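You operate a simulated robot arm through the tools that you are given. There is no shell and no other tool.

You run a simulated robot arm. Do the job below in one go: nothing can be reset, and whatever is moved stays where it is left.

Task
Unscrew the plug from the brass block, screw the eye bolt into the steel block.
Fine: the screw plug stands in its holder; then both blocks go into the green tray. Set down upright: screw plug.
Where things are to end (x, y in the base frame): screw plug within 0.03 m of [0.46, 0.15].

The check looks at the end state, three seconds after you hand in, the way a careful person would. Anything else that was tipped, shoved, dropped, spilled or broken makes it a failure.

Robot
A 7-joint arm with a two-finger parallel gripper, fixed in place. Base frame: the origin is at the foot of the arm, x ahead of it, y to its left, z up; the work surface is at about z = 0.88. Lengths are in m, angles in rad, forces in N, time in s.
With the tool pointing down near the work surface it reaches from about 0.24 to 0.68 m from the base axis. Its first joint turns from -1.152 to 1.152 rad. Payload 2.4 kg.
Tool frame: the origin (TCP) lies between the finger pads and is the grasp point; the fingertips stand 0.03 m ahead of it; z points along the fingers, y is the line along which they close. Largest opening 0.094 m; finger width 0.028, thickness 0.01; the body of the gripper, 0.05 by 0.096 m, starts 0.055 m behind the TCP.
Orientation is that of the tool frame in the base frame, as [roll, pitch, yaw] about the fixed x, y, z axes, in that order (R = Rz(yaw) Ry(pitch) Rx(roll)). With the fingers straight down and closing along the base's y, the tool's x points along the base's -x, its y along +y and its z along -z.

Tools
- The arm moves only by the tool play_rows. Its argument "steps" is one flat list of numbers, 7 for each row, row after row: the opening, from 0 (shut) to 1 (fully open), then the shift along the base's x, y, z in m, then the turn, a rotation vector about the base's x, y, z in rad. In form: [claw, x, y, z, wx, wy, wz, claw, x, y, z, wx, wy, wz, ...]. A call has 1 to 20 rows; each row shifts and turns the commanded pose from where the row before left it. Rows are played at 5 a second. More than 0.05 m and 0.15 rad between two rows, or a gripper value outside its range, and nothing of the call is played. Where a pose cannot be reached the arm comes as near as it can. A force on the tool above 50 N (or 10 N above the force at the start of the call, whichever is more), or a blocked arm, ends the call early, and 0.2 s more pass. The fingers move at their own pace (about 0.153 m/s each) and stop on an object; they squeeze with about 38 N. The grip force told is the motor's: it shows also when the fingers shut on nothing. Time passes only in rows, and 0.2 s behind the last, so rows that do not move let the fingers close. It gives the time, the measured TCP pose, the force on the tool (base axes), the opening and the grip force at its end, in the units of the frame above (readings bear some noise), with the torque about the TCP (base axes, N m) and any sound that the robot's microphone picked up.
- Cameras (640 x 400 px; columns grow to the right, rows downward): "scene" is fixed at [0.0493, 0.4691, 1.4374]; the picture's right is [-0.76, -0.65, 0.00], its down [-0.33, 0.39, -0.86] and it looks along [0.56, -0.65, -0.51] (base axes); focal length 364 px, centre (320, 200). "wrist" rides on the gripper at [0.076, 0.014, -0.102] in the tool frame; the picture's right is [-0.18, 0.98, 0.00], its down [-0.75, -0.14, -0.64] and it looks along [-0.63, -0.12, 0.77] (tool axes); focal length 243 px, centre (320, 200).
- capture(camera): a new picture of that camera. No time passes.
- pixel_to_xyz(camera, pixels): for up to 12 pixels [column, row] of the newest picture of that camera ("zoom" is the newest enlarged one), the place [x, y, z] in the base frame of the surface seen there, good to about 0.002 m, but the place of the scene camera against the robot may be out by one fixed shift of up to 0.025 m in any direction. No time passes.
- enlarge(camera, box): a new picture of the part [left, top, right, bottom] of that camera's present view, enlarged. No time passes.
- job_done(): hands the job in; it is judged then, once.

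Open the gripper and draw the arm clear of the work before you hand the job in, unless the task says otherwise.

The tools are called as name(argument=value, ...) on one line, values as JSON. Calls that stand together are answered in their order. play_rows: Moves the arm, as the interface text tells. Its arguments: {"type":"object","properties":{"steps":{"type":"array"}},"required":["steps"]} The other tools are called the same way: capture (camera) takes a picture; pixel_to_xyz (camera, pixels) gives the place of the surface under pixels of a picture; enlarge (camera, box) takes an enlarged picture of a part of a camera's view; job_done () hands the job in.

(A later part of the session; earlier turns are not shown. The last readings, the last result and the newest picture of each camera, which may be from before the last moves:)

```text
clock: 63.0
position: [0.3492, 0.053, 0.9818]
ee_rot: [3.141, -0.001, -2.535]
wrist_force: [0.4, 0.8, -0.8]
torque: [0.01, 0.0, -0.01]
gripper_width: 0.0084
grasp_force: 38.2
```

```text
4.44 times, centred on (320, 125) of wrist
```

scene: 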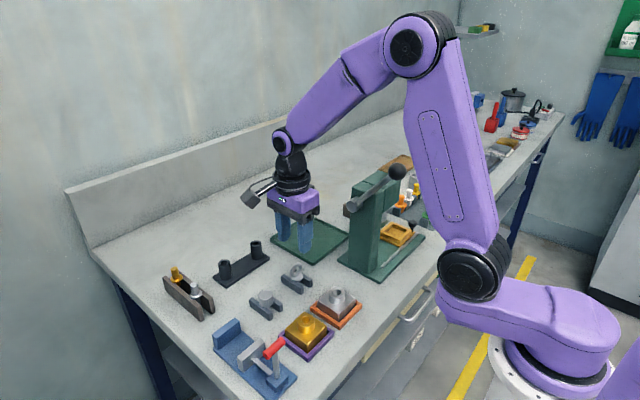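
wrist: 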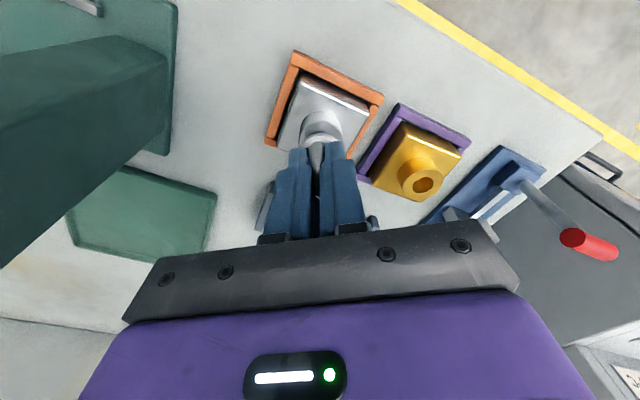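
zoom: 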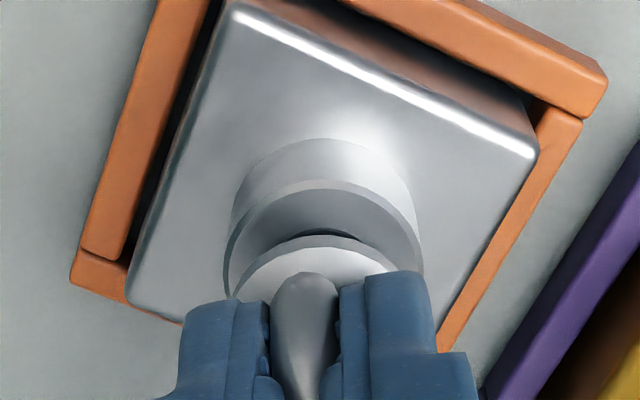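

Still aligned; the shank tip is entering the bore. I continue lowering in 2 mm steps to contact.

play_rows(steps=[0, 0, 0, -0.002, 0, 0, 0, 0, 0, 0, -0.002, 0, 0, 0])

play_rows(steps=[0, 0, 0, -0.001, 0, 0, 0, 0, 0, 0, -0.001, 0, 0, 0])

enlarge(camera="scene", box=[300, 250, 370, 320])

```text
clock: 63.6
position: [0.3476, 0.0533, 0.9781]
ee_rot: [-3.14, -0.001, -2.534]
wrist_force: [0.3, 0.1, -0.8]
torque: [0.02, 0.02, -0.01]
gripper_width: 0.0083
grasp_force: 38.0
```

```text
clock: 64.2
position: [0.3488, 0.0542, 0.9773]
ee_rot: [3.141, 0.0, -2.535]
wrist_force: [0.6, -0.2, -0.2]
torque: [0.02, 0.0, -0.01]
gripper_width: 0.0087
grasp_force: 38.0
```

```text
5.71 times, centred on (335, 285) of scene
```

zoom: 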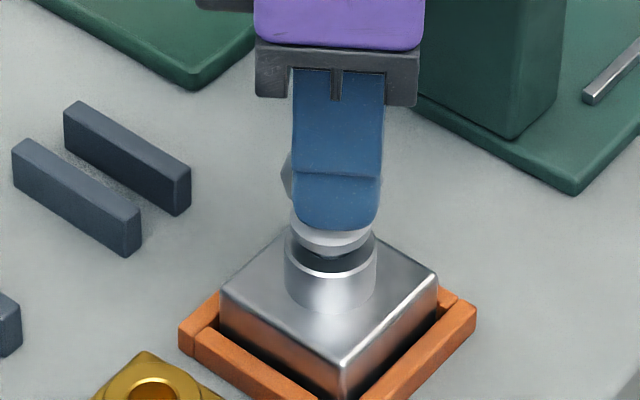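

No contact yet (TCP z≈0.977, flange ~7 mm above the boss). I continue in 1 mm steps.

play_rows(steps=[0, 0, 0, -0.001, 0, 0, 0, 0, 0, 0, -0.001, 0, 0, 0])

play_rows(steps=[0, 0, 0, -0.001, 0, 0, 0, 0, 0, 0, 0, 0, 0, 0])

enlarge(camera="scene", box=[300, 250, 370, 320])

```text
clock: 64.8
position: [0.3488, 0.0538, 0.9743]
ee_rot: [-3.141, -0.001, -2.536]
wrist_force: [-0.1, -0.2, -1.3]
torque: [-0.04, -0.04, 0.0]
gripper_width: 0.0085
grasp_force: 37.6
```

```text
clock: 65.4
position: [0.3479, 0.0524, 0.9733]
ee_rot: [-3.141, -0.003, -2.534]
wrist_force: [0.4, -2.5, 4.0]
torque: [-0.09, 0.04, -0.07]
gripper_width: 0.0084
grasp_force: 37.5
```

```text
5.71 times, centred on (335, 285) of scene
```

zoom: 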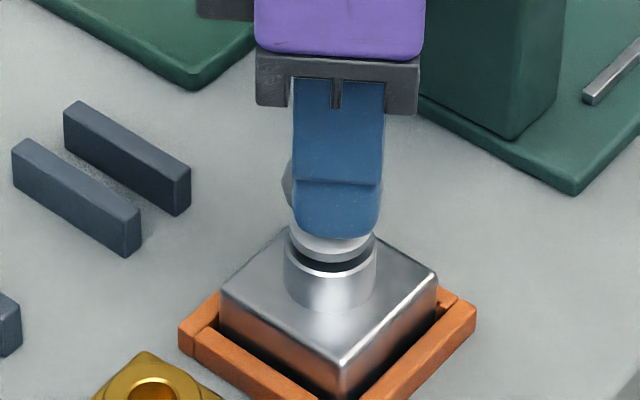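

Contact (+4 N) with the flange ~4 mm above the boss: the thread start. I turn clockwise (−) with a gentle downward feed, first 6 rows.

play_rows(steps=[0, 0, 0, -0.0001, 0, 0, -0.15, 0, 0, 0, -0.0001, 0, 0, -0.15, 0, 0, 0, -0.0001, 0, 0, -0.15, 0, 0, 0, -0.0001, 0, 0, -0.15, 0, 0, 0, -0.0001, 0, 0, -0.15, 0, 0, 0, -0.0001, 0, 0, -0.15])

capture(camera="wrist")

enlarge(camera="wrist", box=[270, 80, 370, 170])

enlarge(camera="scene", box=[300, 250, 370, 320])

```text
clock: 66.8
position: [0.3481, 0.0552, 0.9728]
ee_rot: [-3.141, 0.001, 2.847]
wrist_force: [2.2, 4.6, 9.4]
torque: [0.13, 0.06, -0.01]
gripper_width: 0.0087
grasp_force: 37.8
```

```text
taken
```

wrist: 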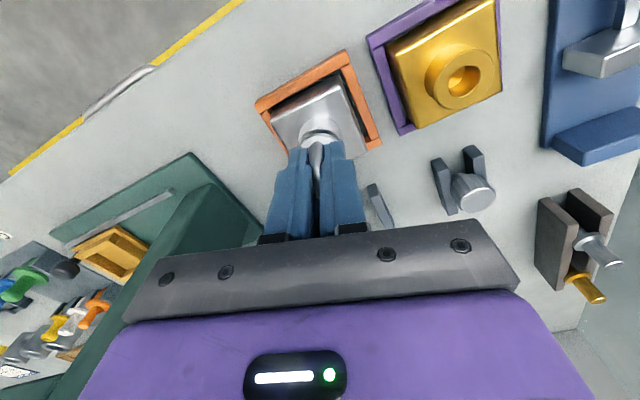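

```text
4.44 times, centred on (320, 125) of wrist
```

zoom: 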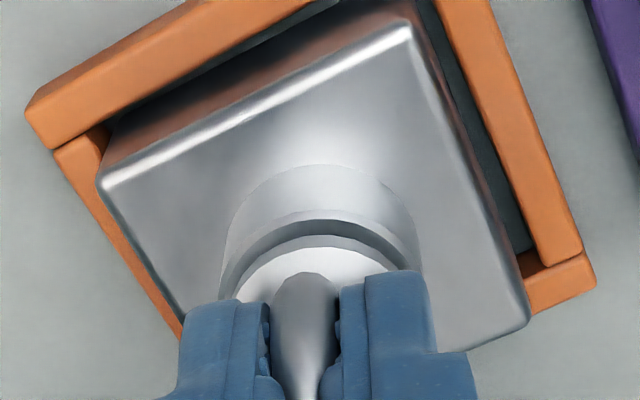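

```text
5.71 times, centred on (335, 285) of scene
```

zoom: 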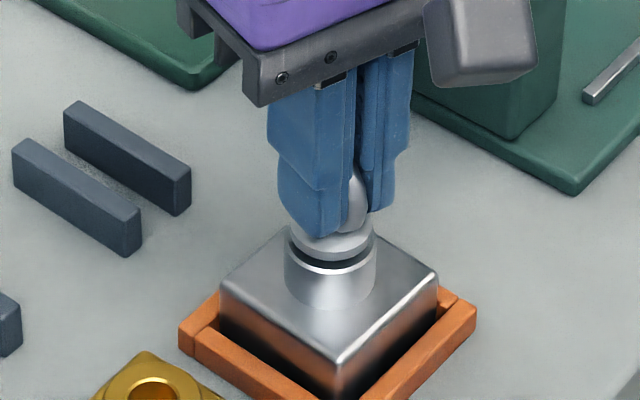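

The bolt turns with the gripper; press force 9.4 N. I continue 15 rows more (total ≈π).

play_rows(steps=[0, 0, 0, -6e-05, 0, 0, -0.15, 0, 0, 0, -6e-05, 0, 0, -0.15, 0, 0, 0, -6e-05, 0, 0, -0.15, 0, 0, 0, -6e-05, 0, 0, -0.15, 0, 0, 0, -6e-05, 0, 0, -0.15, 0, 0, 0, -6e-05, 0, 0, -0.15, 0, 0, 0, -6e-05, 0, 0, -0.15, 0, 0, 0, -6e-05, 0, 0, -0.15, 0, 0, 0, -6e-05, 0, 0, -0.15, 0, 0, 0, -6e-05, 0, 0, -0.15, 0, 0, 0, -6e-05, 0, 0, -0.15, 0, 0, 0, -6e-05, 0, 0, -0.15, 0, 0, 0, -6e-05, 0, 0, -0.15, 0, 0, 0, -6e-05, 0, 0, -0.15, 0, 0, 0, -6e-05, 0, 0, -0.1416])

capture(camera="wrist")

enlarge(camera="wrist", box=[270, 80, 370, 170])

enlarge(camera="scene", box=[300, 250, 370, 320])

```text
clock: 70.0
position: [0.3493, 0.0536, 0.971]
ee_rot: [-3.14, 0.0, 0.606]
wrist_force: [10.6, 17.4, 6.1]
torque: [0.94, -0.63, 0.02]
gripper_width: 0.0085
grasp_force: 38.0
```

```text
taken
```

wrist: 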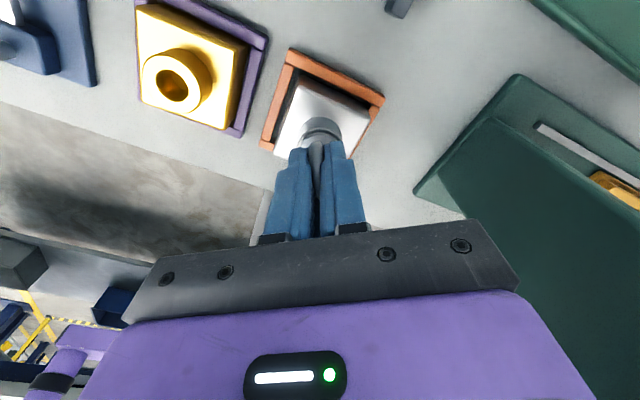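

```text
4.44 times, centred on (320, 125) of wrist
```

zoom: 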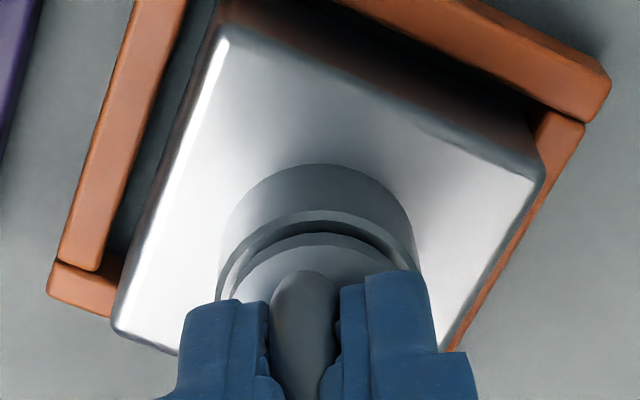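

```text
5.71 times, centred on (335, 285) of scene
```

zoom: 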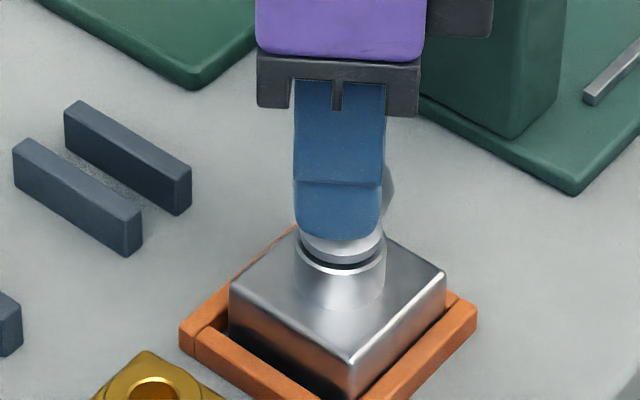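

Side force (10.6, 17.4 N) shows the ring was gripped slightly off-axis. I open, lift clear and measure the bolt's position before the next stroke.

play_rows(steps=[0.3, 0, 0, 0, 0, 0, 0, 0.5, 0, 0, 0, 0, 0, 0, 0.5, 0, 0, 0, 0, 0, 0, 0.5, 0, 0, 0.025, 0, 0, 0, 0.5, 0, 0, 0.025, 0, 0, 0, 0.5, 0, 0, 0, 0, 0, 0])

capture(camera="wrist")

enlarge(camera="wrist", box=[270, 80, 370, 170])

enlarge(camera="scene", box=[300, 250, 370, 320])

```text
clock: 71.4
position: [0.3483, 0.0552, 1.0241]
ee_rot: [-3.141, 0.001, 0.608]
wrist_force: [0.2, -0.5, -1.3]
torque: [-0.01, -0.03, 0.02]
gripper_width: 0.0471
grasp_force: 0.0
```

```text
taken
```

wrist: 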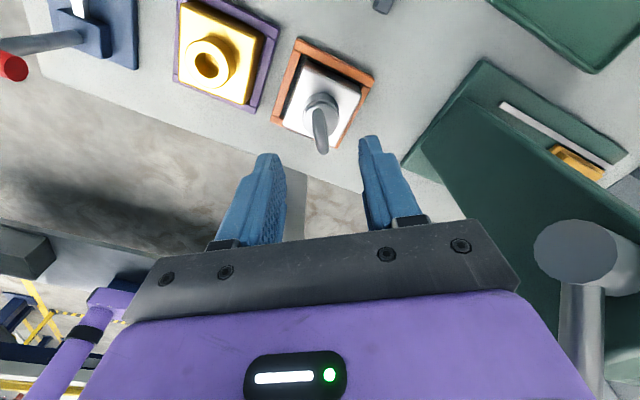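

```text
4.44 times, centred on (320, 125) of wrist
```

zoom: 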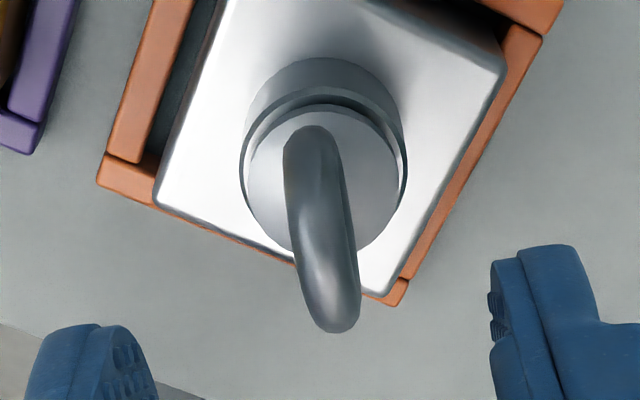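

```text
5.71 times, centred on (335, 285) of scene
```

zoom: 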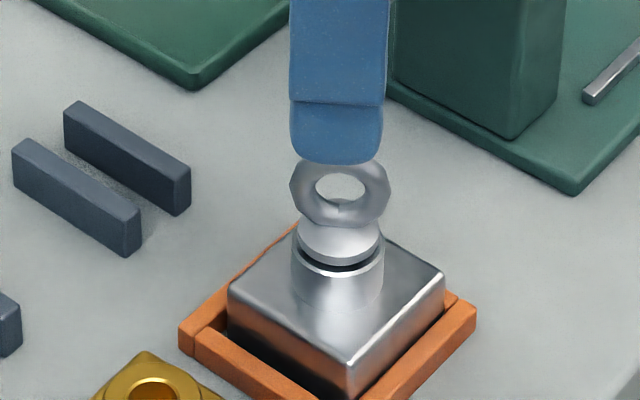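

The bolt stands upright in the bore, ring plane along the finger direction. I measure the flange and ring positions.

pixel_to_xyz(camera="wrist", pixels=[[305, 120], [337, 120], [320, 106], [306.5, 126], [335, 127], [321, 140], [318, 130], [322, 148], [316, 115], [331, 108], [310, 110]])

```text
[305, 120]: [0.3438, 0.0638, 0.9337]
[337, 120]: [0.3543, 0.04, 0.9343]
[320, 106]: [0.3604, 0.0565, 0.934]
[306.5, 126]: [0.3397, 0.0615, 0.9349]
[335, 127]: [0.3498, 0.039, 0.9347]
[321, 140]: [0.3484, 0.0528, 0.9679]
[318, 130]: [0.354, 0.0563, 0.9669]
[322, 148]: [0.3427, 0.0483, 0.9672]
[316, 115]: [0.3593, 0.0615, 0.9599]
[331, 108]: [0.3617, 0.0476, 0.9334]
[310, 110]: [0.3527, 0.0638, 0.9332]
```

Bolt axis now ≈(0.3485,0.052), flange down 1.5 mm. I rotate the wrist back +π above it and shift (−0.0006, −0.0027) to centre on it.

play_rows(steps=[0.5, -3e-05, -0.000135, 0, 0, 0, 0.15, 0.5, -3e-05, -0.000135, 0, 0, 0, 0.15, 0.5, -3e-05, -0.000135, 0, 0, 0, 0.15, 0.5, -3e-05, -0.000135, 0, 0, 0, 0.15, 0.5, -3e-05, -0.000135, 0, 0, 0, 0.15, 0.5, -3e-05, -0.000135, 0, 0, 0, 0.15, 0.5, -3e-05, -0.000135, 0, 0, 0, 0.15, 0.5, -3e-05, -0.000135, 0, 0, 0, 0.15, 0.5, -3e-05, -0.000135, 0, 0, 0, 0.15, 0.5, -3e-05, -0.000135, 0, 0, 0, 0.15, 0.5, -3e-05, -0.000135, 0, 0, 0, 0.15, 0.5, -3e-05, -0.000135, 0, 0, 0, 0.15, 0.5, -3e-05, -0.000135, 0, 0, 0, 0.15, 0.5, -3e-05, -0.000135, 0, 0, 0, 0.15, 0.5, -3e-05, -0.000135, 0, 0, 0, 0.15, 0.5, -3e-05, -0.000135, 0, 0, 0, 0.15, 0.5, -3e-05, -0.000135, 0, 0, 0, 0.15, 0.5, -3e-05, -0.000135, 0, 0, 0, 0.15, 0.5, -3e-05, -0.000135, 0, 0, 0, 0.15, 0.5, -3e-05, -0.000135, 0, 0, 0, 0.15])

play_rows(steps=[0.5, 0, 0, 0, 0, 0, 0.1416, 0.5, 0, 0, 0, 0, 0, 0])

capture(camera="wrist")

enlarge(camera="wrist", box=[270, 80, 370, 170])

pixel_to_xyz(camera="wrist", pixels=[[305, 120], [336, 120], [320, 106], [307, 126], [335, 127], [321, 140], [318, 130], [322, 148], [316, 115], [331, 108], [310, 110]])

```text
clock: 75.6
position: [0.3476, 0.0523, 1.0211]
ee_rot: [-3.141, 0.0, -2.671]
wrist_force: [0.3, 0.3, 0.5]
torque: [-0.05, 0.01, 0.03]
gripper_width: 0.047
grasp_force: 0.0
```

```text
clock: 76.2
position: [0.3478, 0.0528, 1.0211]
ee_rot: [-3.139, 0.001, -2.531]
wrist_force: [0.1, 0.0, -0.8]
torque: [0.03, -0.05, -0.01]
gripper_width: 0.0468
grasp_force: 0.0
```

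```text
taken
```

wrist: 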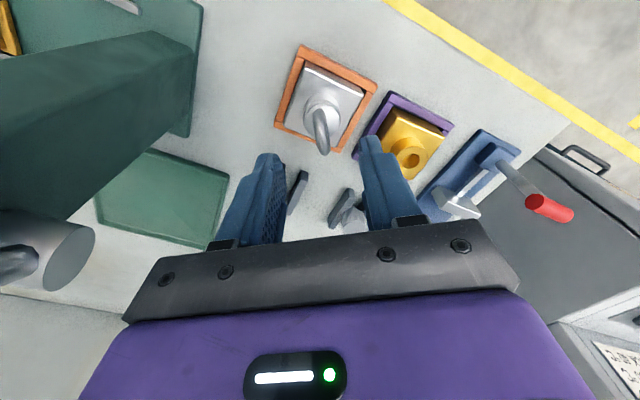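

```text
4.44 times, centred on (320, 125) of wrist
```

zoom: 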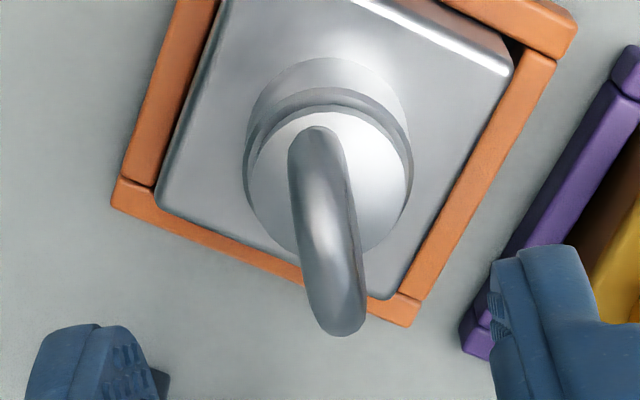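

```text
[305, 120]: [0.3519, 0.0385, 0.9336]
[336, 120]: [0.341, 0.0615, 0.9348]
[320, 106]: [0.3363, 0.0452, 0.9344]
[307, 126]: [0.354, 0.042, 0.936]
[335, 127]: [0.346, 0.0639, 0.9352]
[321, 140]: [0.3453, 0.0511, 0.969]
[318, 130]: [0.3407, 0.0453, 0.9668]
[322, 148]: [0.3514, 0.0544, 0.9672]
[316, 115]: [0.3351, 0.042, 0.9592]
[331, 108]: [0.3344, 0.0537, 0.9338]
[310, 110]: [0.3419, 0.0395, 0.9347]
```

From both opposite views the true bolt axis averages ≈(0.3475, 0.0512). I shift (−0.0004,−0.0014), lower 50 mm, grip and turn clockwise.

play_rows(steps=[0.5, -0.0004, -0.0014, -0.015, 0, 0, 0, 0.5, 0, 0, -0.02, 0, 0, 0, 0.5, 0, 0, -0.0145, 0, 0, 0, 0.5, 0, 0, 0, 0, 0, 0, 0.25, 0, 0, 0, 0, 0, 0, 0, 0, 0, 0, 0, 0, 0, 0, 0, 0, 0, 0, 0, 0, 0, 0, 0, 0, 0, 0, 0])

capture(camera="wrist")

enlarge(camera="wrist", box=[270, 80, 370, 170])

```text
clock: 78.0
position: [0.348, 0.0514, 0.9705]
ee_rot: [-3.141, -0.003, -2.535]
wrist_force: [-7.2, 13.9, 1.0]
torque: [0.89, 0.32, 0.01]
gripper_width: 0.0087
grasp_force: 38.1
```

```text
taken
```

wrist: 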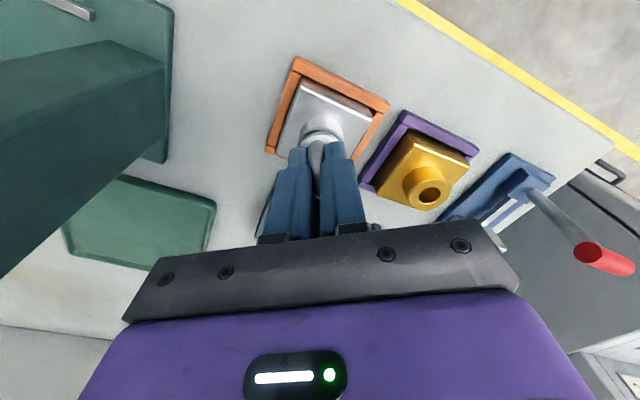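

```text
4.44 times, centred on (320, 125) of wrist
```

zoom: 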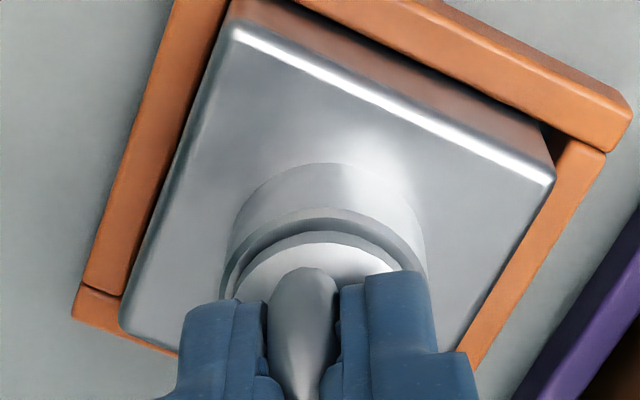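

Side force (−7,14) N says the fingers hold the ring ~1 mm too far toward −n. I nudge the grip along (−0.57,+0.82)·1.2 mm and recheck the force.

play_rows(steps=[0, -0.0007, 0.001, 0, 0, 0, 0, 0, 0, 0, 0, 0, 0, 0])

play_rows(steps=[0, 0, 0, 0, 0, 0, 0])

```text
clock: 78.6
position: [0.3479, 0.0517, 0.9709]
ee_rot: [-3.14, 0.003, -2.534]
wrist_force: [-2.5, 6.7, -0.2]
torque: [0.39, 0.21, 0.0]
gripper_width: 0.0088
grasp_force: 37.8
```

```text
clock: 79.0
position: [0.3482, 0.0517, 0.9709]
ee_rot: [-3.141, -0.001, -2.533]
wrist_force: [0.4, 4.6, 0.0]
torque: [0.31, 0.2, 0.0]
gripper_width: 0.0089
grasp_force: 38.1
```

The side force has dropped to ~4 N. I turn 20 rows clockwise with 0.08 mm feed per row.

play_rows(steps=[0, 0, 0, -8e-05, 0, 0, -0.15, 0, 0, 0, -8e-05, 0, 0, -0.15, 0, 0, 0, -8e-05, 0, 0, -0.15, 0, 0, 0, -8e-05, 0, 0, -0.15, 0, 0, 0, -8e-05, 0, 0, -0.15, 0, 0, 0, -8e-05, 0, 0, -0.15, 0, 0, 0, -8e-05, 0, 0, -0.15, 0, 0, 0, -8e-05, 0, 0, -0.15, 0, 0, 0, -8e-05, 0, 0, -0.15, 0, 0, 0, -8e-05, 0, 0, -0.15])

play_rows(steps=[0, 0, 0, -8e-05, 0, 0, -0.15, 0, 0, 0, -8e-05, 0, 0, -0.15, 0, 0, 0, -8e-05, 0, 0, -0.15, 0, 0, 0, -8e-05, 0, 0, -0.15, 0, 0, 0, -8e-05, 0, 0, -0.15, 0, 0, 0, -8e-05, 0, 0, -0.15, 0, 0, 0, -8e-05, 0, 0, -0.15, 0, 0, 0, -8e-05, 0, 0, -0.15, 0, 0, 0, -8e-05, 0, 0, -0.15, 0, 0, 0, -8e-05, 0, 0, -0.15, 0, 0, 0, 0, 0, 0, -0.1416])

enlarge(camera="scene", box=[300, 250, 370, 320])

capture(camera="wrist")

enlarge(camera="wrist", box=[270, 80, 370, 170])

```text
clock: 81.2
position: [0.347, 0.0518, 0.9707]
ee_rot: [3.141, 0.002, 2.248]
wrist_force: [-1.3, 25.2, 0.7]
torque: [1.76, 0.13, 0.05]
gripper_width: 0.0088
grasp_force: 38.5
```

```text
clock: 83.6
position: [0.3475, 0.0514, 0.9699]
ee_rot: [-3.141, 0.001, 0.605]
wrist_force: [4.0, 14.5, 0.6]
torque: [0.9, -0.12, 0.0]
gripper_width: 0.0085
grasp_force: 38.2
```

```text
5.71 times, centred on (335, 285) of scene
```

zoom: 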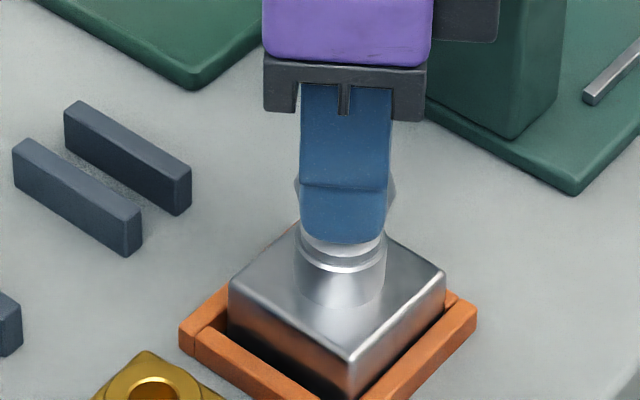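

```text
taken
```

wrist: 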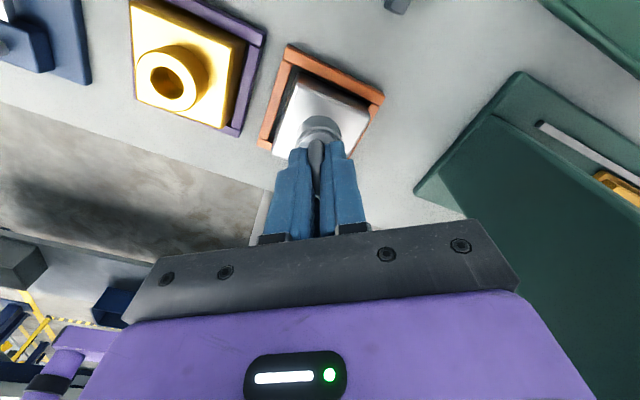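

```text
4.44 times, centred on (320, 125) of wrist
```

zoom: 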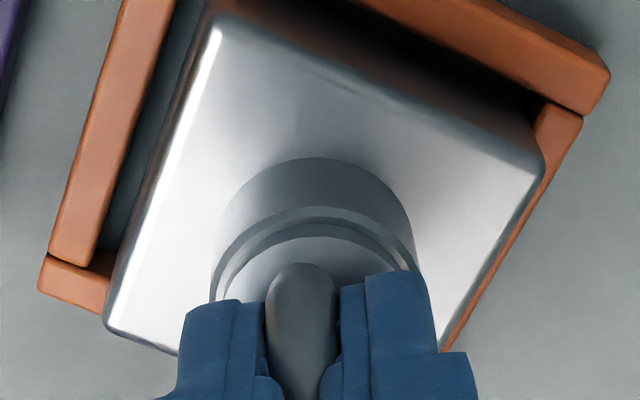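

The flange–boss gap shrinks. The +y side force shows the block leaning on the nest's −y wall, so I'll recentre. I release, lift and measure again.

play_rows(steps=[0.3, 0, 0, 0, 0, 0, 0, 0.5, 0, 0, 0, 0, 0, 0, 0.5, 0, 0, 0, 0, 0, 0, 0.5, 0, 0, 0.025, 0, 0, 0, 0.5, 0, 0, 0.025, 0, 0, 0, 0.5, 0, 0, 0, 0, 0, 0])

capture(camera="wrist")

enlarge(camera="scene", box=[300, 250, 370, 320])

enlarge(camera="wrist", box=[270, 80, 370, 170])

pixel_to_xyz(camera="wrist", pixels=[[305, 120], [336, 120], [320, 106], [321, 140], [318, 130], [322, 148], [331, 108], [310, 110], [306, 112]])

```text
clock: 85.0
position: [0.3472, 0.0521, 1.0196]
ee_rot: [-3.141, 0.001, 0.609]
wrist_force: [-0.4, -0.2, -0.1]
torque: [0.0, 0.04, -0.04]
gripper_width: 0.047
grasp_force: 0.0
```

```text
taken
```

wrist: 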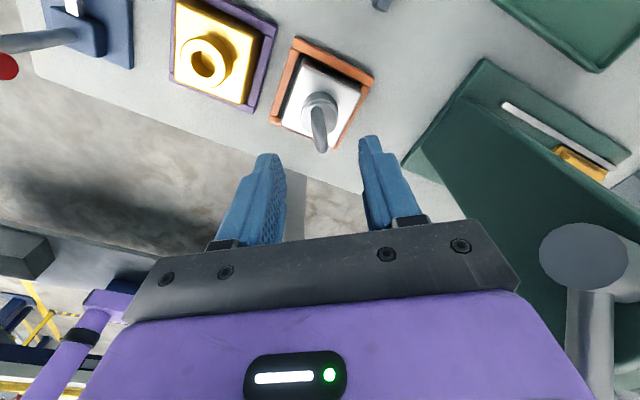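

```text
5.71 times, centred on (335, 285) of scene
```

zoom: 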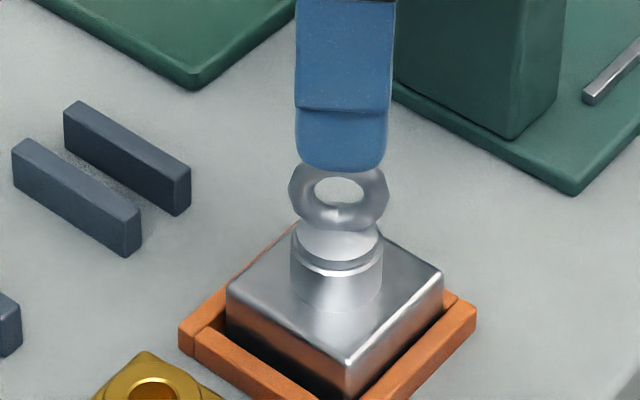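

```text
4.44 times, centred on (320, 125) of wrist
```

zoom: 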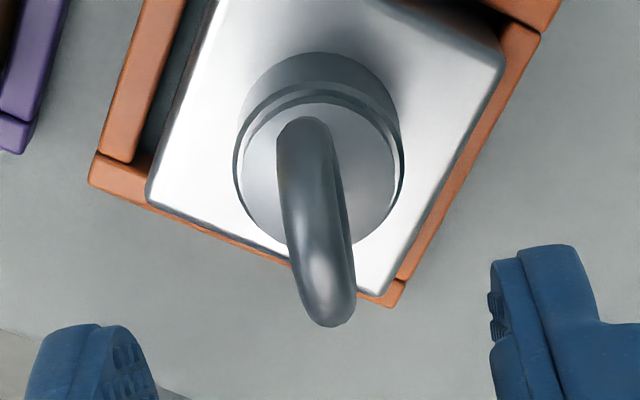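

```text
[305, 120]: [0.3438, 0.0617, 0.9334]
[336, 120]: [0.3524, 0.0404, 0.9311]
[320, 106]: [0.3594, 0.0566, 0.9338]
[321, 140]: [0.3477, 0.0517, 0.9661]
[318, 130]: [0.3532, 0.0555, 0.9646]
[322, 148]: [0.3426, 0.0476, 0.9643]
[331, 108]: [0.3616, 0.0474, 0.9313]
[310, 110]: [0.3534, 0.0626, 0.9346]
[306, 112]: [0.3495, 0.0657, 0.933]
```

Ring top dropped another ~1.6 mm; about 1 mm of gap remains. I rotate back +π, shifting (+0.0007,+0.0010) to relieve the wall contact.

play_rows(steps=[0.5, 3.5e-05, 5e-05, 0, 0, 0, 0.15, 0.5, 3.5e-05, 5e-05, 0, 0, 0, 0.15, 0.5, 3.5e-05, 5e-05, 0, 0, 0, 0.15, 0.5, 3.5e-05, 5e-05, 0, 0, 0, 0.15, 0.5, 3.5e-05, 5e-05, 0, 0, 0, 0.15, 0.5, 3.5e-05, 5e-05, 0, 0, 0, 0.15, 0.5, 3.5e-05, 5e-05, 0, 0, 0, 0.15, 0.5, 3.5e-05, 5e-05, 0, 0, 0, 0.15, 0.5, 3.5e-05, 5e-05, 0, 0, 0, 0.15, 0.5, 3.5e-05, 5e-05, 0, 0, 0, 0.15, 0.5, 3.5e-05, 5e-05, 0, 0, 0, 0.15, 0.5, 3.5e-05, 5e-05, 0, 0, 0, 0.15, 0.5, 3.5e-05, 5e-05, 0, 0, 0, 0.15, 0.5, 3.5e-05, 5e-05, 0, 0, 0, 0.15, 0.5, 3.5e-05, 5e-05, 0, 0, 0, 0.15, 0.5, 3.5e-05, 5e-05, 0, 0, 0, 0.15, 0.5, 3.5e-05, 5e-05, 0, 0, 0, 0.15, 0.5, 3.5e-05, 5e-05, 0, 0, 0, 0.15, 0.5, 3.5e-05, 5e-05, 0, 0, 0, 0.15, 0.5, 3.5e-05, 5e-05, 0, 0, 0, 0.15])

play_rows(steps=[0.5, 0, 0, 0, 0, 0, 0.1416, 0.5, 0, 0, -0.015, 0, 0, 0, 0.5, 0, 0, -0.02, 0, 0, 0, 0.5, 0, 0, -0.0148, 0, 0, 0, 0.5, 0, 0, 0, 0, 0, 0, 0.25, 0, 0, 0, 0, 0, 0, 0, 0, 0, 0, 0, 0, 0, 0, 0, 0, 0, 0, 0, 0])

capture(camera="wrist")

enlarge(camera="wrist", box=[270, 80, 370, 170])

```text
clock: 89.2
position: [0.3475, 0.0544, 1.0199]
ee_rot: [3.141, 0.001, -2.674]
wrist_force: [-0.6, 0.2, 0.1]
torque: [0.02, -0.02, 0.03]
gripper_width: 0.0471
grasp_force: 0.0
```

```text
clock: 91.0
position: [0.349, 0.0542, 0.9709]
ee_rot: [-3.141, 0.0, -2.536]
wrist_force: [2.6, -2.8, 0.3]
torque: [-0.06, -0.19, 0.0]
gripper_width: 0.0082
grasp_force: 38.4
```

```text
taken
```

wrist: 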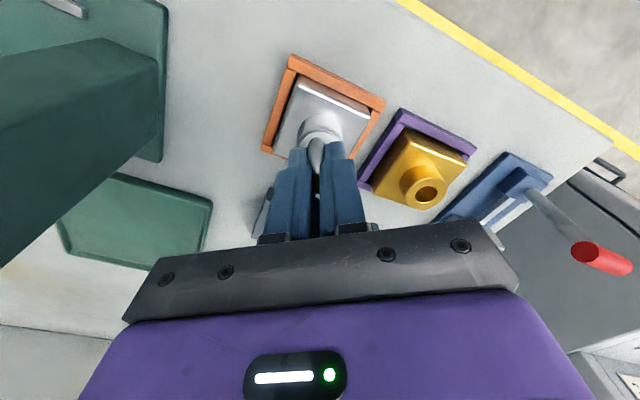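

```text
4.44 times, centred on (320, 125) of wrist
```

zoom: 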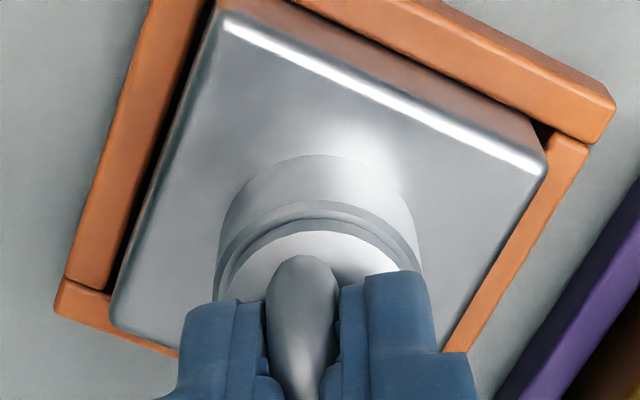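

Side force is small now. I turn clockwise 8 rows and check torque for seating.

play_rows(steps=[0, 0, 0, -8e-05, 0, 0, -0.15, 0, 0, 0, -8e-05, 0, 0, -0.15, 0, 0, 0, -8e-05, 0, 0, -0.15, 0, 0, 0, -8e-05, 0, 0, -0.15, 0, 0, 0, -8e-05, 0, 0, -0.15, 0, 0, 0, -8e-05, 0, 0, -0.15, 0, 0, 0, -8e-05, 0, 0, -0.15, 0, 0, 0, -8e-05, 0, 0, -0.15])

enlarge(camera="scene", box=[300, 250, 370, 320])

play_rows(steps=[0, 0, 0, -8e-05, 0, 0, -0.15, 0, 0, 0, -8e-05, 0, 0, -0.15, 0, 0, 0, -8e-05, 0, 0, -0.15, 0, 0, 0, -8e-05, 0, 0, -0.15])

enlarge(camera="scene", box=[300, 250, 370, 320])

capture(camera="wrist")

enlarge(camera="wrist", box=[270, 80, 370, 170])

```text
clock: 92.8
position: [0.3478, 0.0551, 0.969]
ee_rot: [-3.141, 0.001, 2.548]
wrist_force: [0.1, 17.8, 8.5]
torque: [0.71, 0.05, 1.04]
gripper_width: 0.0281
grasp_force: 38.1
```

```text
5.71 times, centred on (335, 285) of scene
```

zoom: 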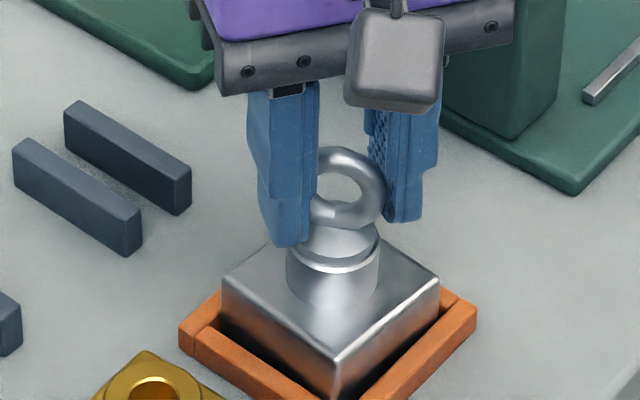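

```text
clock: 93.8
position: [0.3472, 0.0527, 0.9687]
ee_rot: [3.137, 0.002, 1.949]
wrist_force: [11.1, 11.6, 9.1]
torque: [0.47, -0.45, 0.48]
gripper_width: 0.0303
grasp_force: 38.1
```

```text
5.71 times, centred on (335, 285) of scene
```

zoom: 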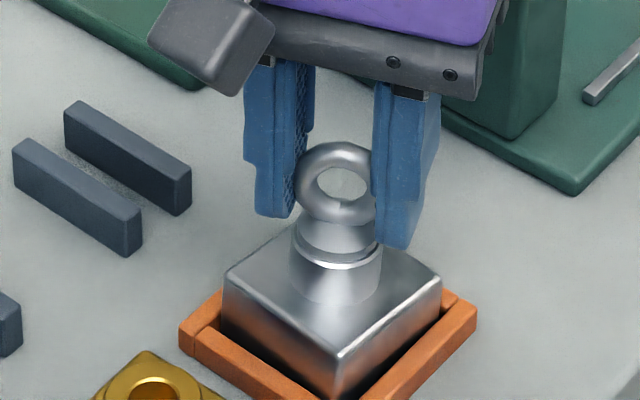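

```text
taken
```

wrist: 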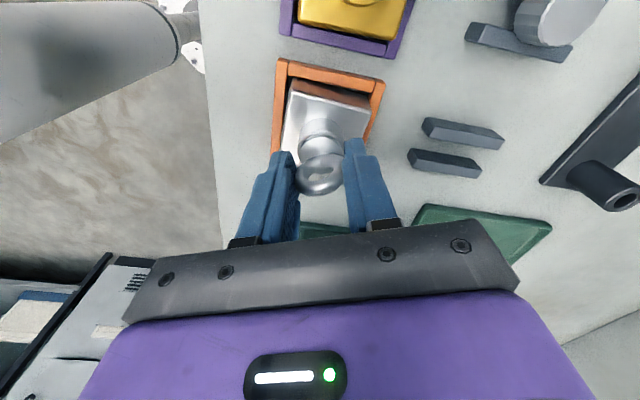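

```text
4.44 times, centred on (320, 125) of wrist
```

zoom: 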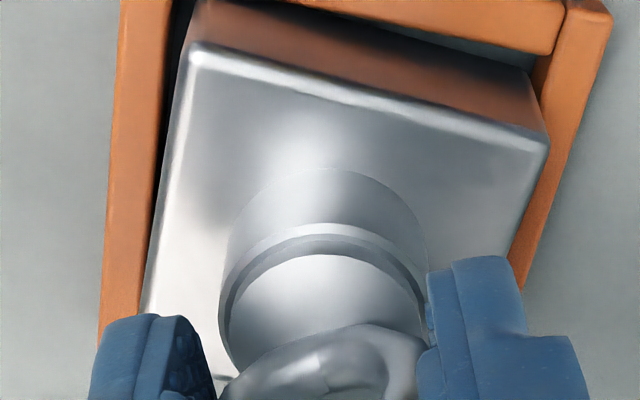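

Torque rose to 1 N·m and the fingers slipped round the ring: the bolt has bottomed, with the flange on the boss. I open, lift and inspect.

play_rows(steps=[0.45, 0, 0, 0, 0, 0, 0, 0.6, 0, 0, 0, 0, 0, 0, 0.6, 0, 0, 0, 0, 0, 0, 0.6, 0, 0, 0.025, 0, 0, 0, 0.6, 0, 0, 0.03, 0, 0, 0, 0.6, 0, 0, 0, 0, 0, 0])

capture(camera="wrist")

enlarge(camera="wrist", box=[250, 50, 390, 170])

enlarge(camera="scene", box=[300, 250, 370, 320])

```text
clock: 95.2
position: [0.347, 0.0526, 1.0224]
ee_rot: [3.141, 0.002, 1.949]
wrist_force: [-0.5, 1.1, -0.8]
torque: [-0.01, 0.0, 0.01]
gripper_width: 0.0566
grasp_force: 0.1
```

```text
taken
```

wrist: 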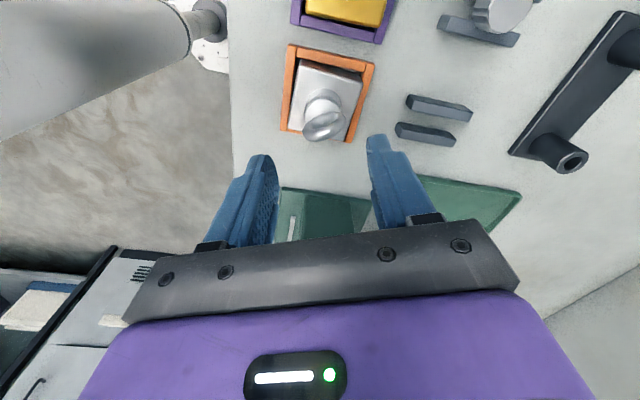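

```text
3.33 times, centred on (320, 110) of wrist
```

zoom: 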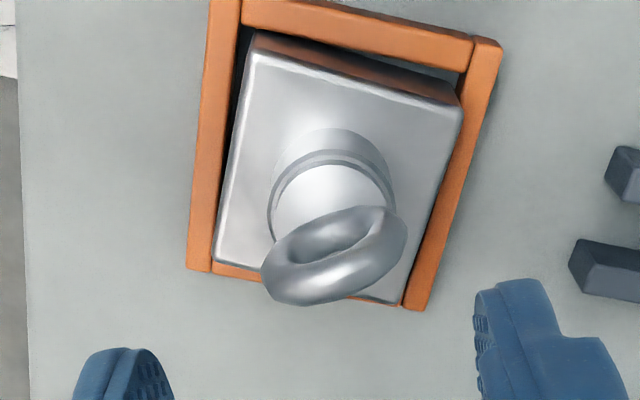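

```text
5.71 times, centred on (335, 285) of scene
```

zoom: 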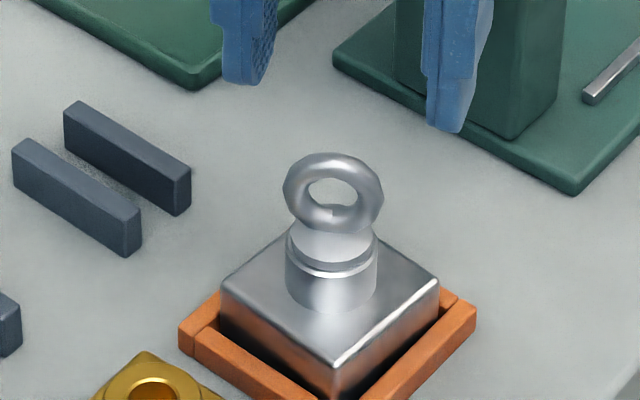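

The flange seems down on the boss. I measure flange and ring heights, and the boss rim, to confirm seating.

pixel_to_xyz(camera="zoom", pixels=[[300, 240], [330, 245], [360, 250], [330, 158], [375, 172], [330, 275], [330, 262], [330, 268], [250, 280]])

pixel_to_xyz(camera="wrist", pixels=[[318, 103], [312, 108], [335, 105], [322, 124], [320, 130], [310, 133], [335, 118], [310, 78], [340, 85]])

```text
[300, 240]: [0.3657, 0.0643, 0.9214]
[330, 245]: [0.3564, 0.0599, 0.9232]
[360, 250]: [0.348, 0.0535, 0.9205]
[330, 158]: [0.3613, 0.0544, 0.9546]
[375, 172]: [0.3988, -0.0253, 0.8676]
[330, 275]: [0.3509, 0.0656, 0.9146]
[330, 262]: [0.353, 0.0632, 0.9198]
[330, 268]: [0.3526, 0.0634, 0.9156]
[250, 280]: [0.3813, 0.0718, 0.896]
```

```text
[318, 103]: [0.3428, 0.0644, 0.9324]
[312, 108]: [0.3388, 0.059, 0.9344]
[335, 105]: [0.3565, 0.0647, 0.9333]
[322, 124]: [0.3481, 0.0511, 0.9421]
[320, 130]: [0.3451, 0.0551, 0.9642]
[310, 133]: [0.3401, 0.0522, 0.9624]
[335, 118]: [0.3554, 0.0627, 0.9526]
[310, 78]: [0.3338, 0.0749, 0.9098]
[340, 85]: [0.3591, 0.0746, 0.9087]
```

The ring direction (~35°) is unchanged since the end of stroke 2, so the bolt did not turn further in stroke 3. I look closely at the flange/boss joint for any gap.

enlarge(camera="scene", box=[323, 268, 353, 303])

enlarge(camera="wrist", box=[298, 85, 348, 145])

```text
11.43 times, centred on (338, 286) of scene
```

zoom: 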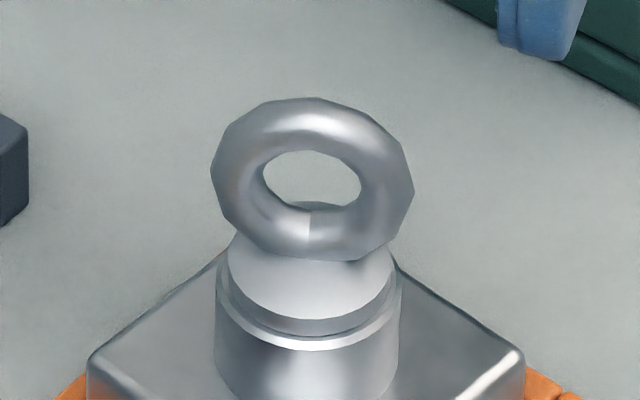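

```text
6.67 times, centred on (323, 115) of wrist
```

zoom: 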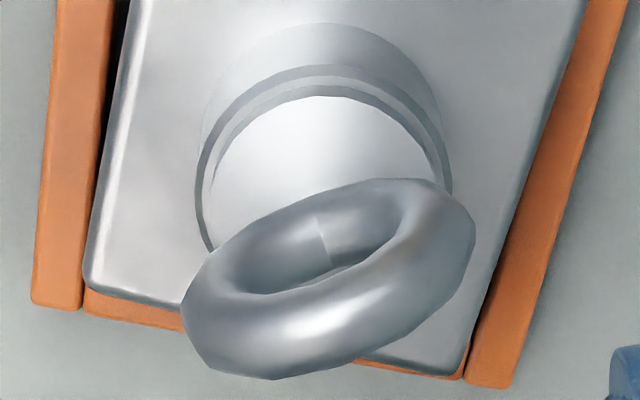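

No dark gap remains: the flange sits on the boss and took ~1 N·m, so the bolt is seated. Next I survey the green tray with a fresh scene picture.

capture(camera="scene")

enlarge(camera="scene", box=[260, 195, 360, 275])

```text
taken
```

scene: 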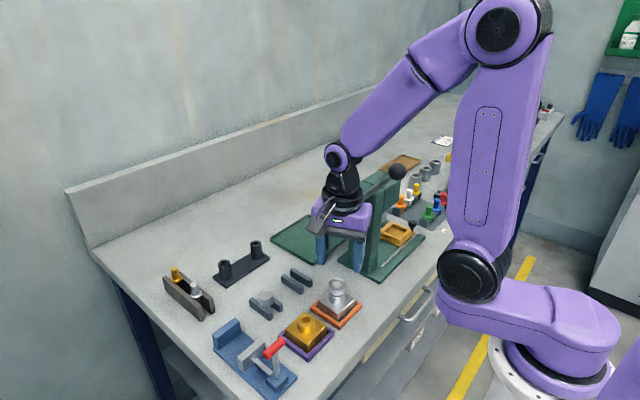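

```text
5.00 times, centred on (310, 235) of scene
```

zoom: 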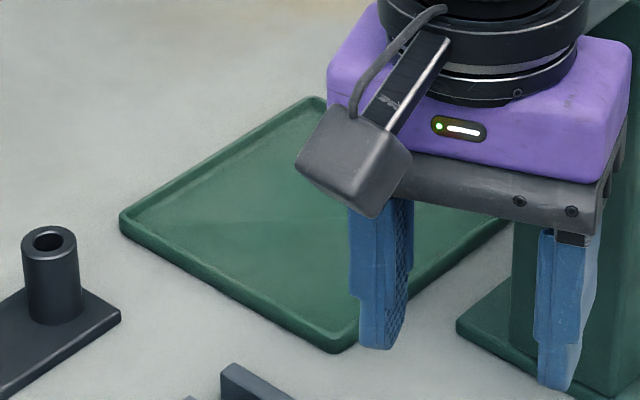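

I query tray corner and floor points (zoom left corner (122,222), near corner (335,345), top corner (310,100)).

pixel_to_xyz(camera="zoom", pixels=[[125, 215], [335, 335], [310, 102], [145, 213], [335, 318], [300, 120], [250, 220], [300, 280], [230, 165], [440, 275]])

play_rows(steps=[0.6, 0, 0, 0, 0, 0, -0.15, 0.6, 0, 0, 0, 0, 0, -0.15, 0.6, 0, 0, 0, 0, 0, -0.15, 0.6, 0, 0, 0, 0, 0, -0.15, 0.6, 0, 0, 0, 0, 0, -0.15, 0.6, 0, 0, 0, 0, 0, -0.15, 0.6, 0, 0, 0, 0, 0, -0.15, 0.6, 0, 0, 0, 0, 0, -0.15, 0.6, 0, 0, 0, 0, 0, -0.142, 0.6, 0, 0, 0, 0, 0, 0])

capture(camera="wrist")

enlarge(camera="wrist", box=[270, 80, 370, 170])

```text
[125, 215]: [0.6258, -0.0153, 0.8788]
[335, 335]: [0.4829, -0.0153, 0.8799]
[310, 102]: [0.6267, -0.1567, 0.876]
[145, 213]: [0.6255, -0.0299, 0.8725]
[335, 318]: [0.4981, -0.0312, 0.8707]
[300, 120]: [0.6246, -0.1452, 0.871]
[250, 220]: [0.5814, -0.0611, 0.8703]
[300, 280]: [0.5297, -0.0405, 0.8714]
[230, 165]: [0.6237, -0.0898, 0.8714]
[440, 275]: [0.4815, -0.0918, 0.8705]
```

```text
clock: 97.4
position: [0.3477, 0.0534, 1.0227]
ee_rot: [-3.141, -0.001, 0.607]
wrist_force: [0.2, -0.9, 0.9]
torque: [-0.02, -0.02, 0.01]
gripper_width: 0.0563
grasp_force: 0.1
```

```text
taken
```

wrist: 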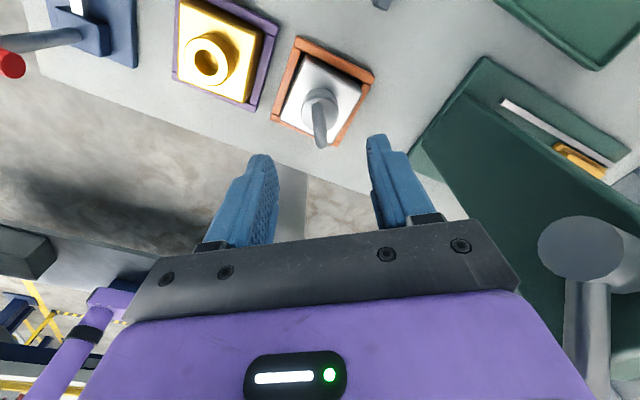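

```text
4.44 times, centred on (320, 125) of wrist
```

zoom: 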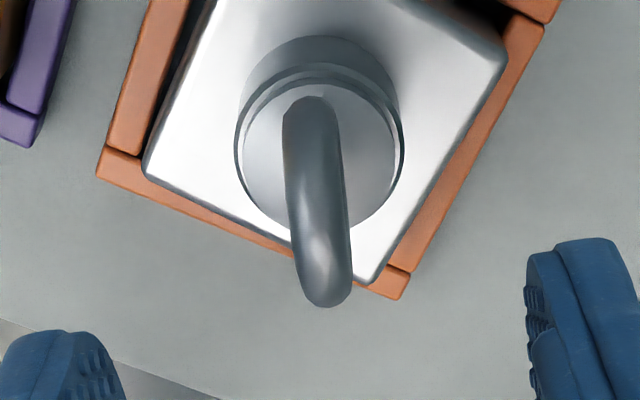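

The ring has tightened a few degrees clockwise. I query points along the ring's crest to align the fingers with it.

pixel_to_xyz(camera="wrist", pixels=[[317.3, 109], [318, 115], [318.9, 120.5], [319.5, 127], [320.5, 133], [321, 138], [321.2, 143], [303, 120], [337, 119]])

```text
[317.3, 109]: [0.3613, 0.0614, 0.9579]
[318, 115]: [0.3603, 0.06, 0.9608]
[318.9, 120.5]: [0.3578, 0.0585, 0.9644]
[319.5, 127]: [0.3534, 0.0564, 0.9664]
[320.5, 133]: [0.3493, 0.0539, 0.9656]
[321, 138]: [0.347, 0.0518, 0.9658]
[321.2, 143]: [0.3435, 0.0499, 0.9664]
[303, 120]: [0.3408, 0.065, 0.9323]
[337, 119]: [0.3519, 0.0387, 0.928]
```

Ring direction ≈33° (fingers at 35°): I rotate −0.05 rad, lower 56 mm and grip the ring, then test-lift by 4 mm.

play_rows(steps=[0.6, 0, -0.0003, -0.02, 0, 0, -0.05, 0.6, 0, 0, -0.02, 0, 0, 0, 0.6, 0, 0, -0.016, 0, 0, 0, 0.6, 0, 0, 0, 0, 0, 0, 0.25, 0, 0, 0, 0, 0, 0, 0, 0, 0, 0, 0, 0, 0, 0, 0, 0, 0, 0, 0, 0, 0, 0, 0, 0, 0, 0, 0])

enlarge(camera="scene", box=[300, 250, 370, 320])

```text
clock: 99.2
position: [0.3485, 0.0527, 0.9665]
ee_rot: [-3.138, 0.001, 0.558]
wrist_force: [-4.7, 5.8, 0.2]
torque: [0.29, 0.24, 0.03]
gripper_width: 0.0087
grasp_force: 38.0
```

```text
5.71 times, centred on (335, 285) of scene
```

zoom: 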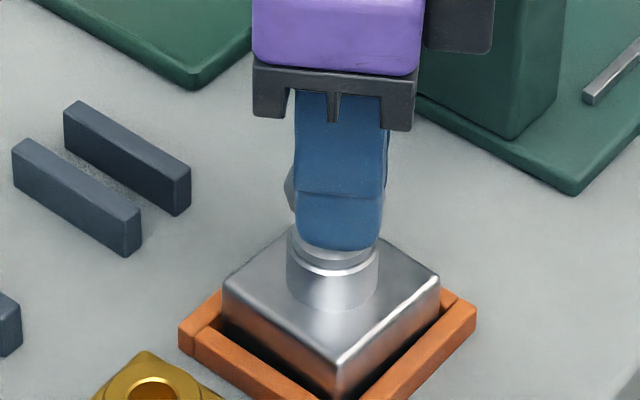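

Gripped on the ring plane (0.0087 m). I test tightness with a small clockwise turn (−0.1 rad) before lifting.

play_rows(steps=[0, 0, 0, 0, 0, 0, -0.05, 0, 0, 0, 0, 0, 0, -0.05])

```text
clock: 99.8
position: [0.3468, 0.053, 0.9672]
ee_rot: [-3.141, 0.001, 0.46]
wrist_force: [-4.4, 7.6, 0.1]
torque: [0.35, 0.12, 0.89]
gripper_width: 0.009
grasp_force: 38.0
```

Torque 0.89 N·m resists immediately: the bolt is tight. I relax the twist by +0.06 rad and test-lift the block 6 mm by the ring.

play_rows(steps=[0, 0, 0, 0, 0, 0, 0.06, 0, 0, 0, 0.002, 0, 0, 0, 0, 0, 0, 0.002, 0, 0, 0, 0, 0, 0, 0.002, 0, 0, 0, 0, 0, 0, 0, 0, 0, 0])

enlarge(camera="scene", box=[300, 250, 370, 320])

```text
clock: 101.0
position: [0.3484, 0.0548, 0.9736]
ee_rot: [3.142, 0.003, 0.517]
wrist_force: [-1.7, 3.3, -8.4]
torque: [0.27, 0.17, 0.19]
gripper_width: 0.0087
grasp_force: 38.2
```

```text
5.71 times, centred on (335, 285) of scene
```

zoom: 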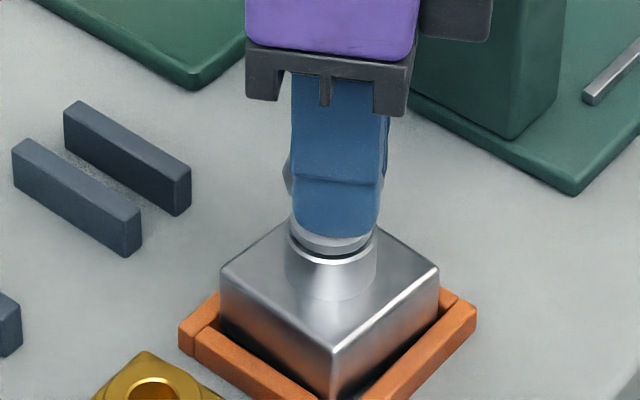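

The block rises (−8.4 N). I see a darker band below the flange; I enlarge it.

enlarge(camera="scene", box=[320, 262, 355, 302])

capture(camera="wrist")

enlarge(camera="wrist", box=[280, 90, 360, 160])

```text
10.00 times, centred on (338, 282) of scene
```

zoom: 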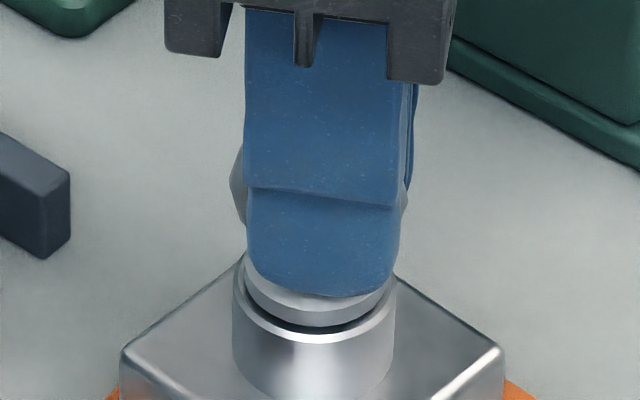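

```text
taken
```

wrist: 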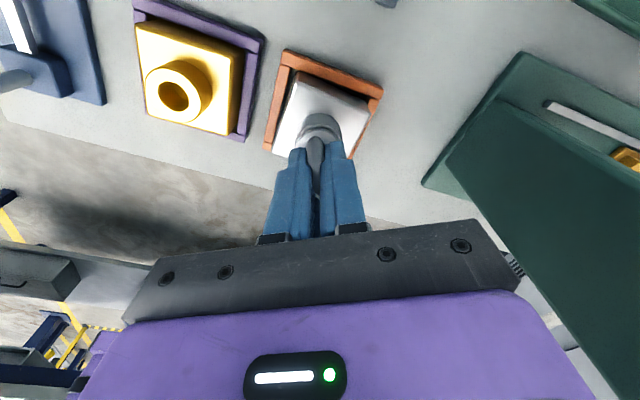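

```text
5.71 times, centred on (320, 125) of wrist
```

zoom: 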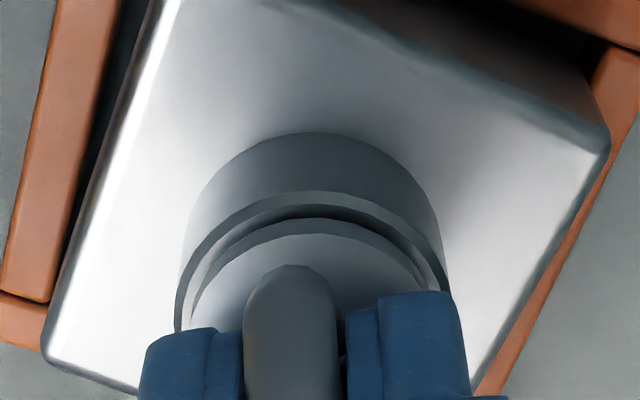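

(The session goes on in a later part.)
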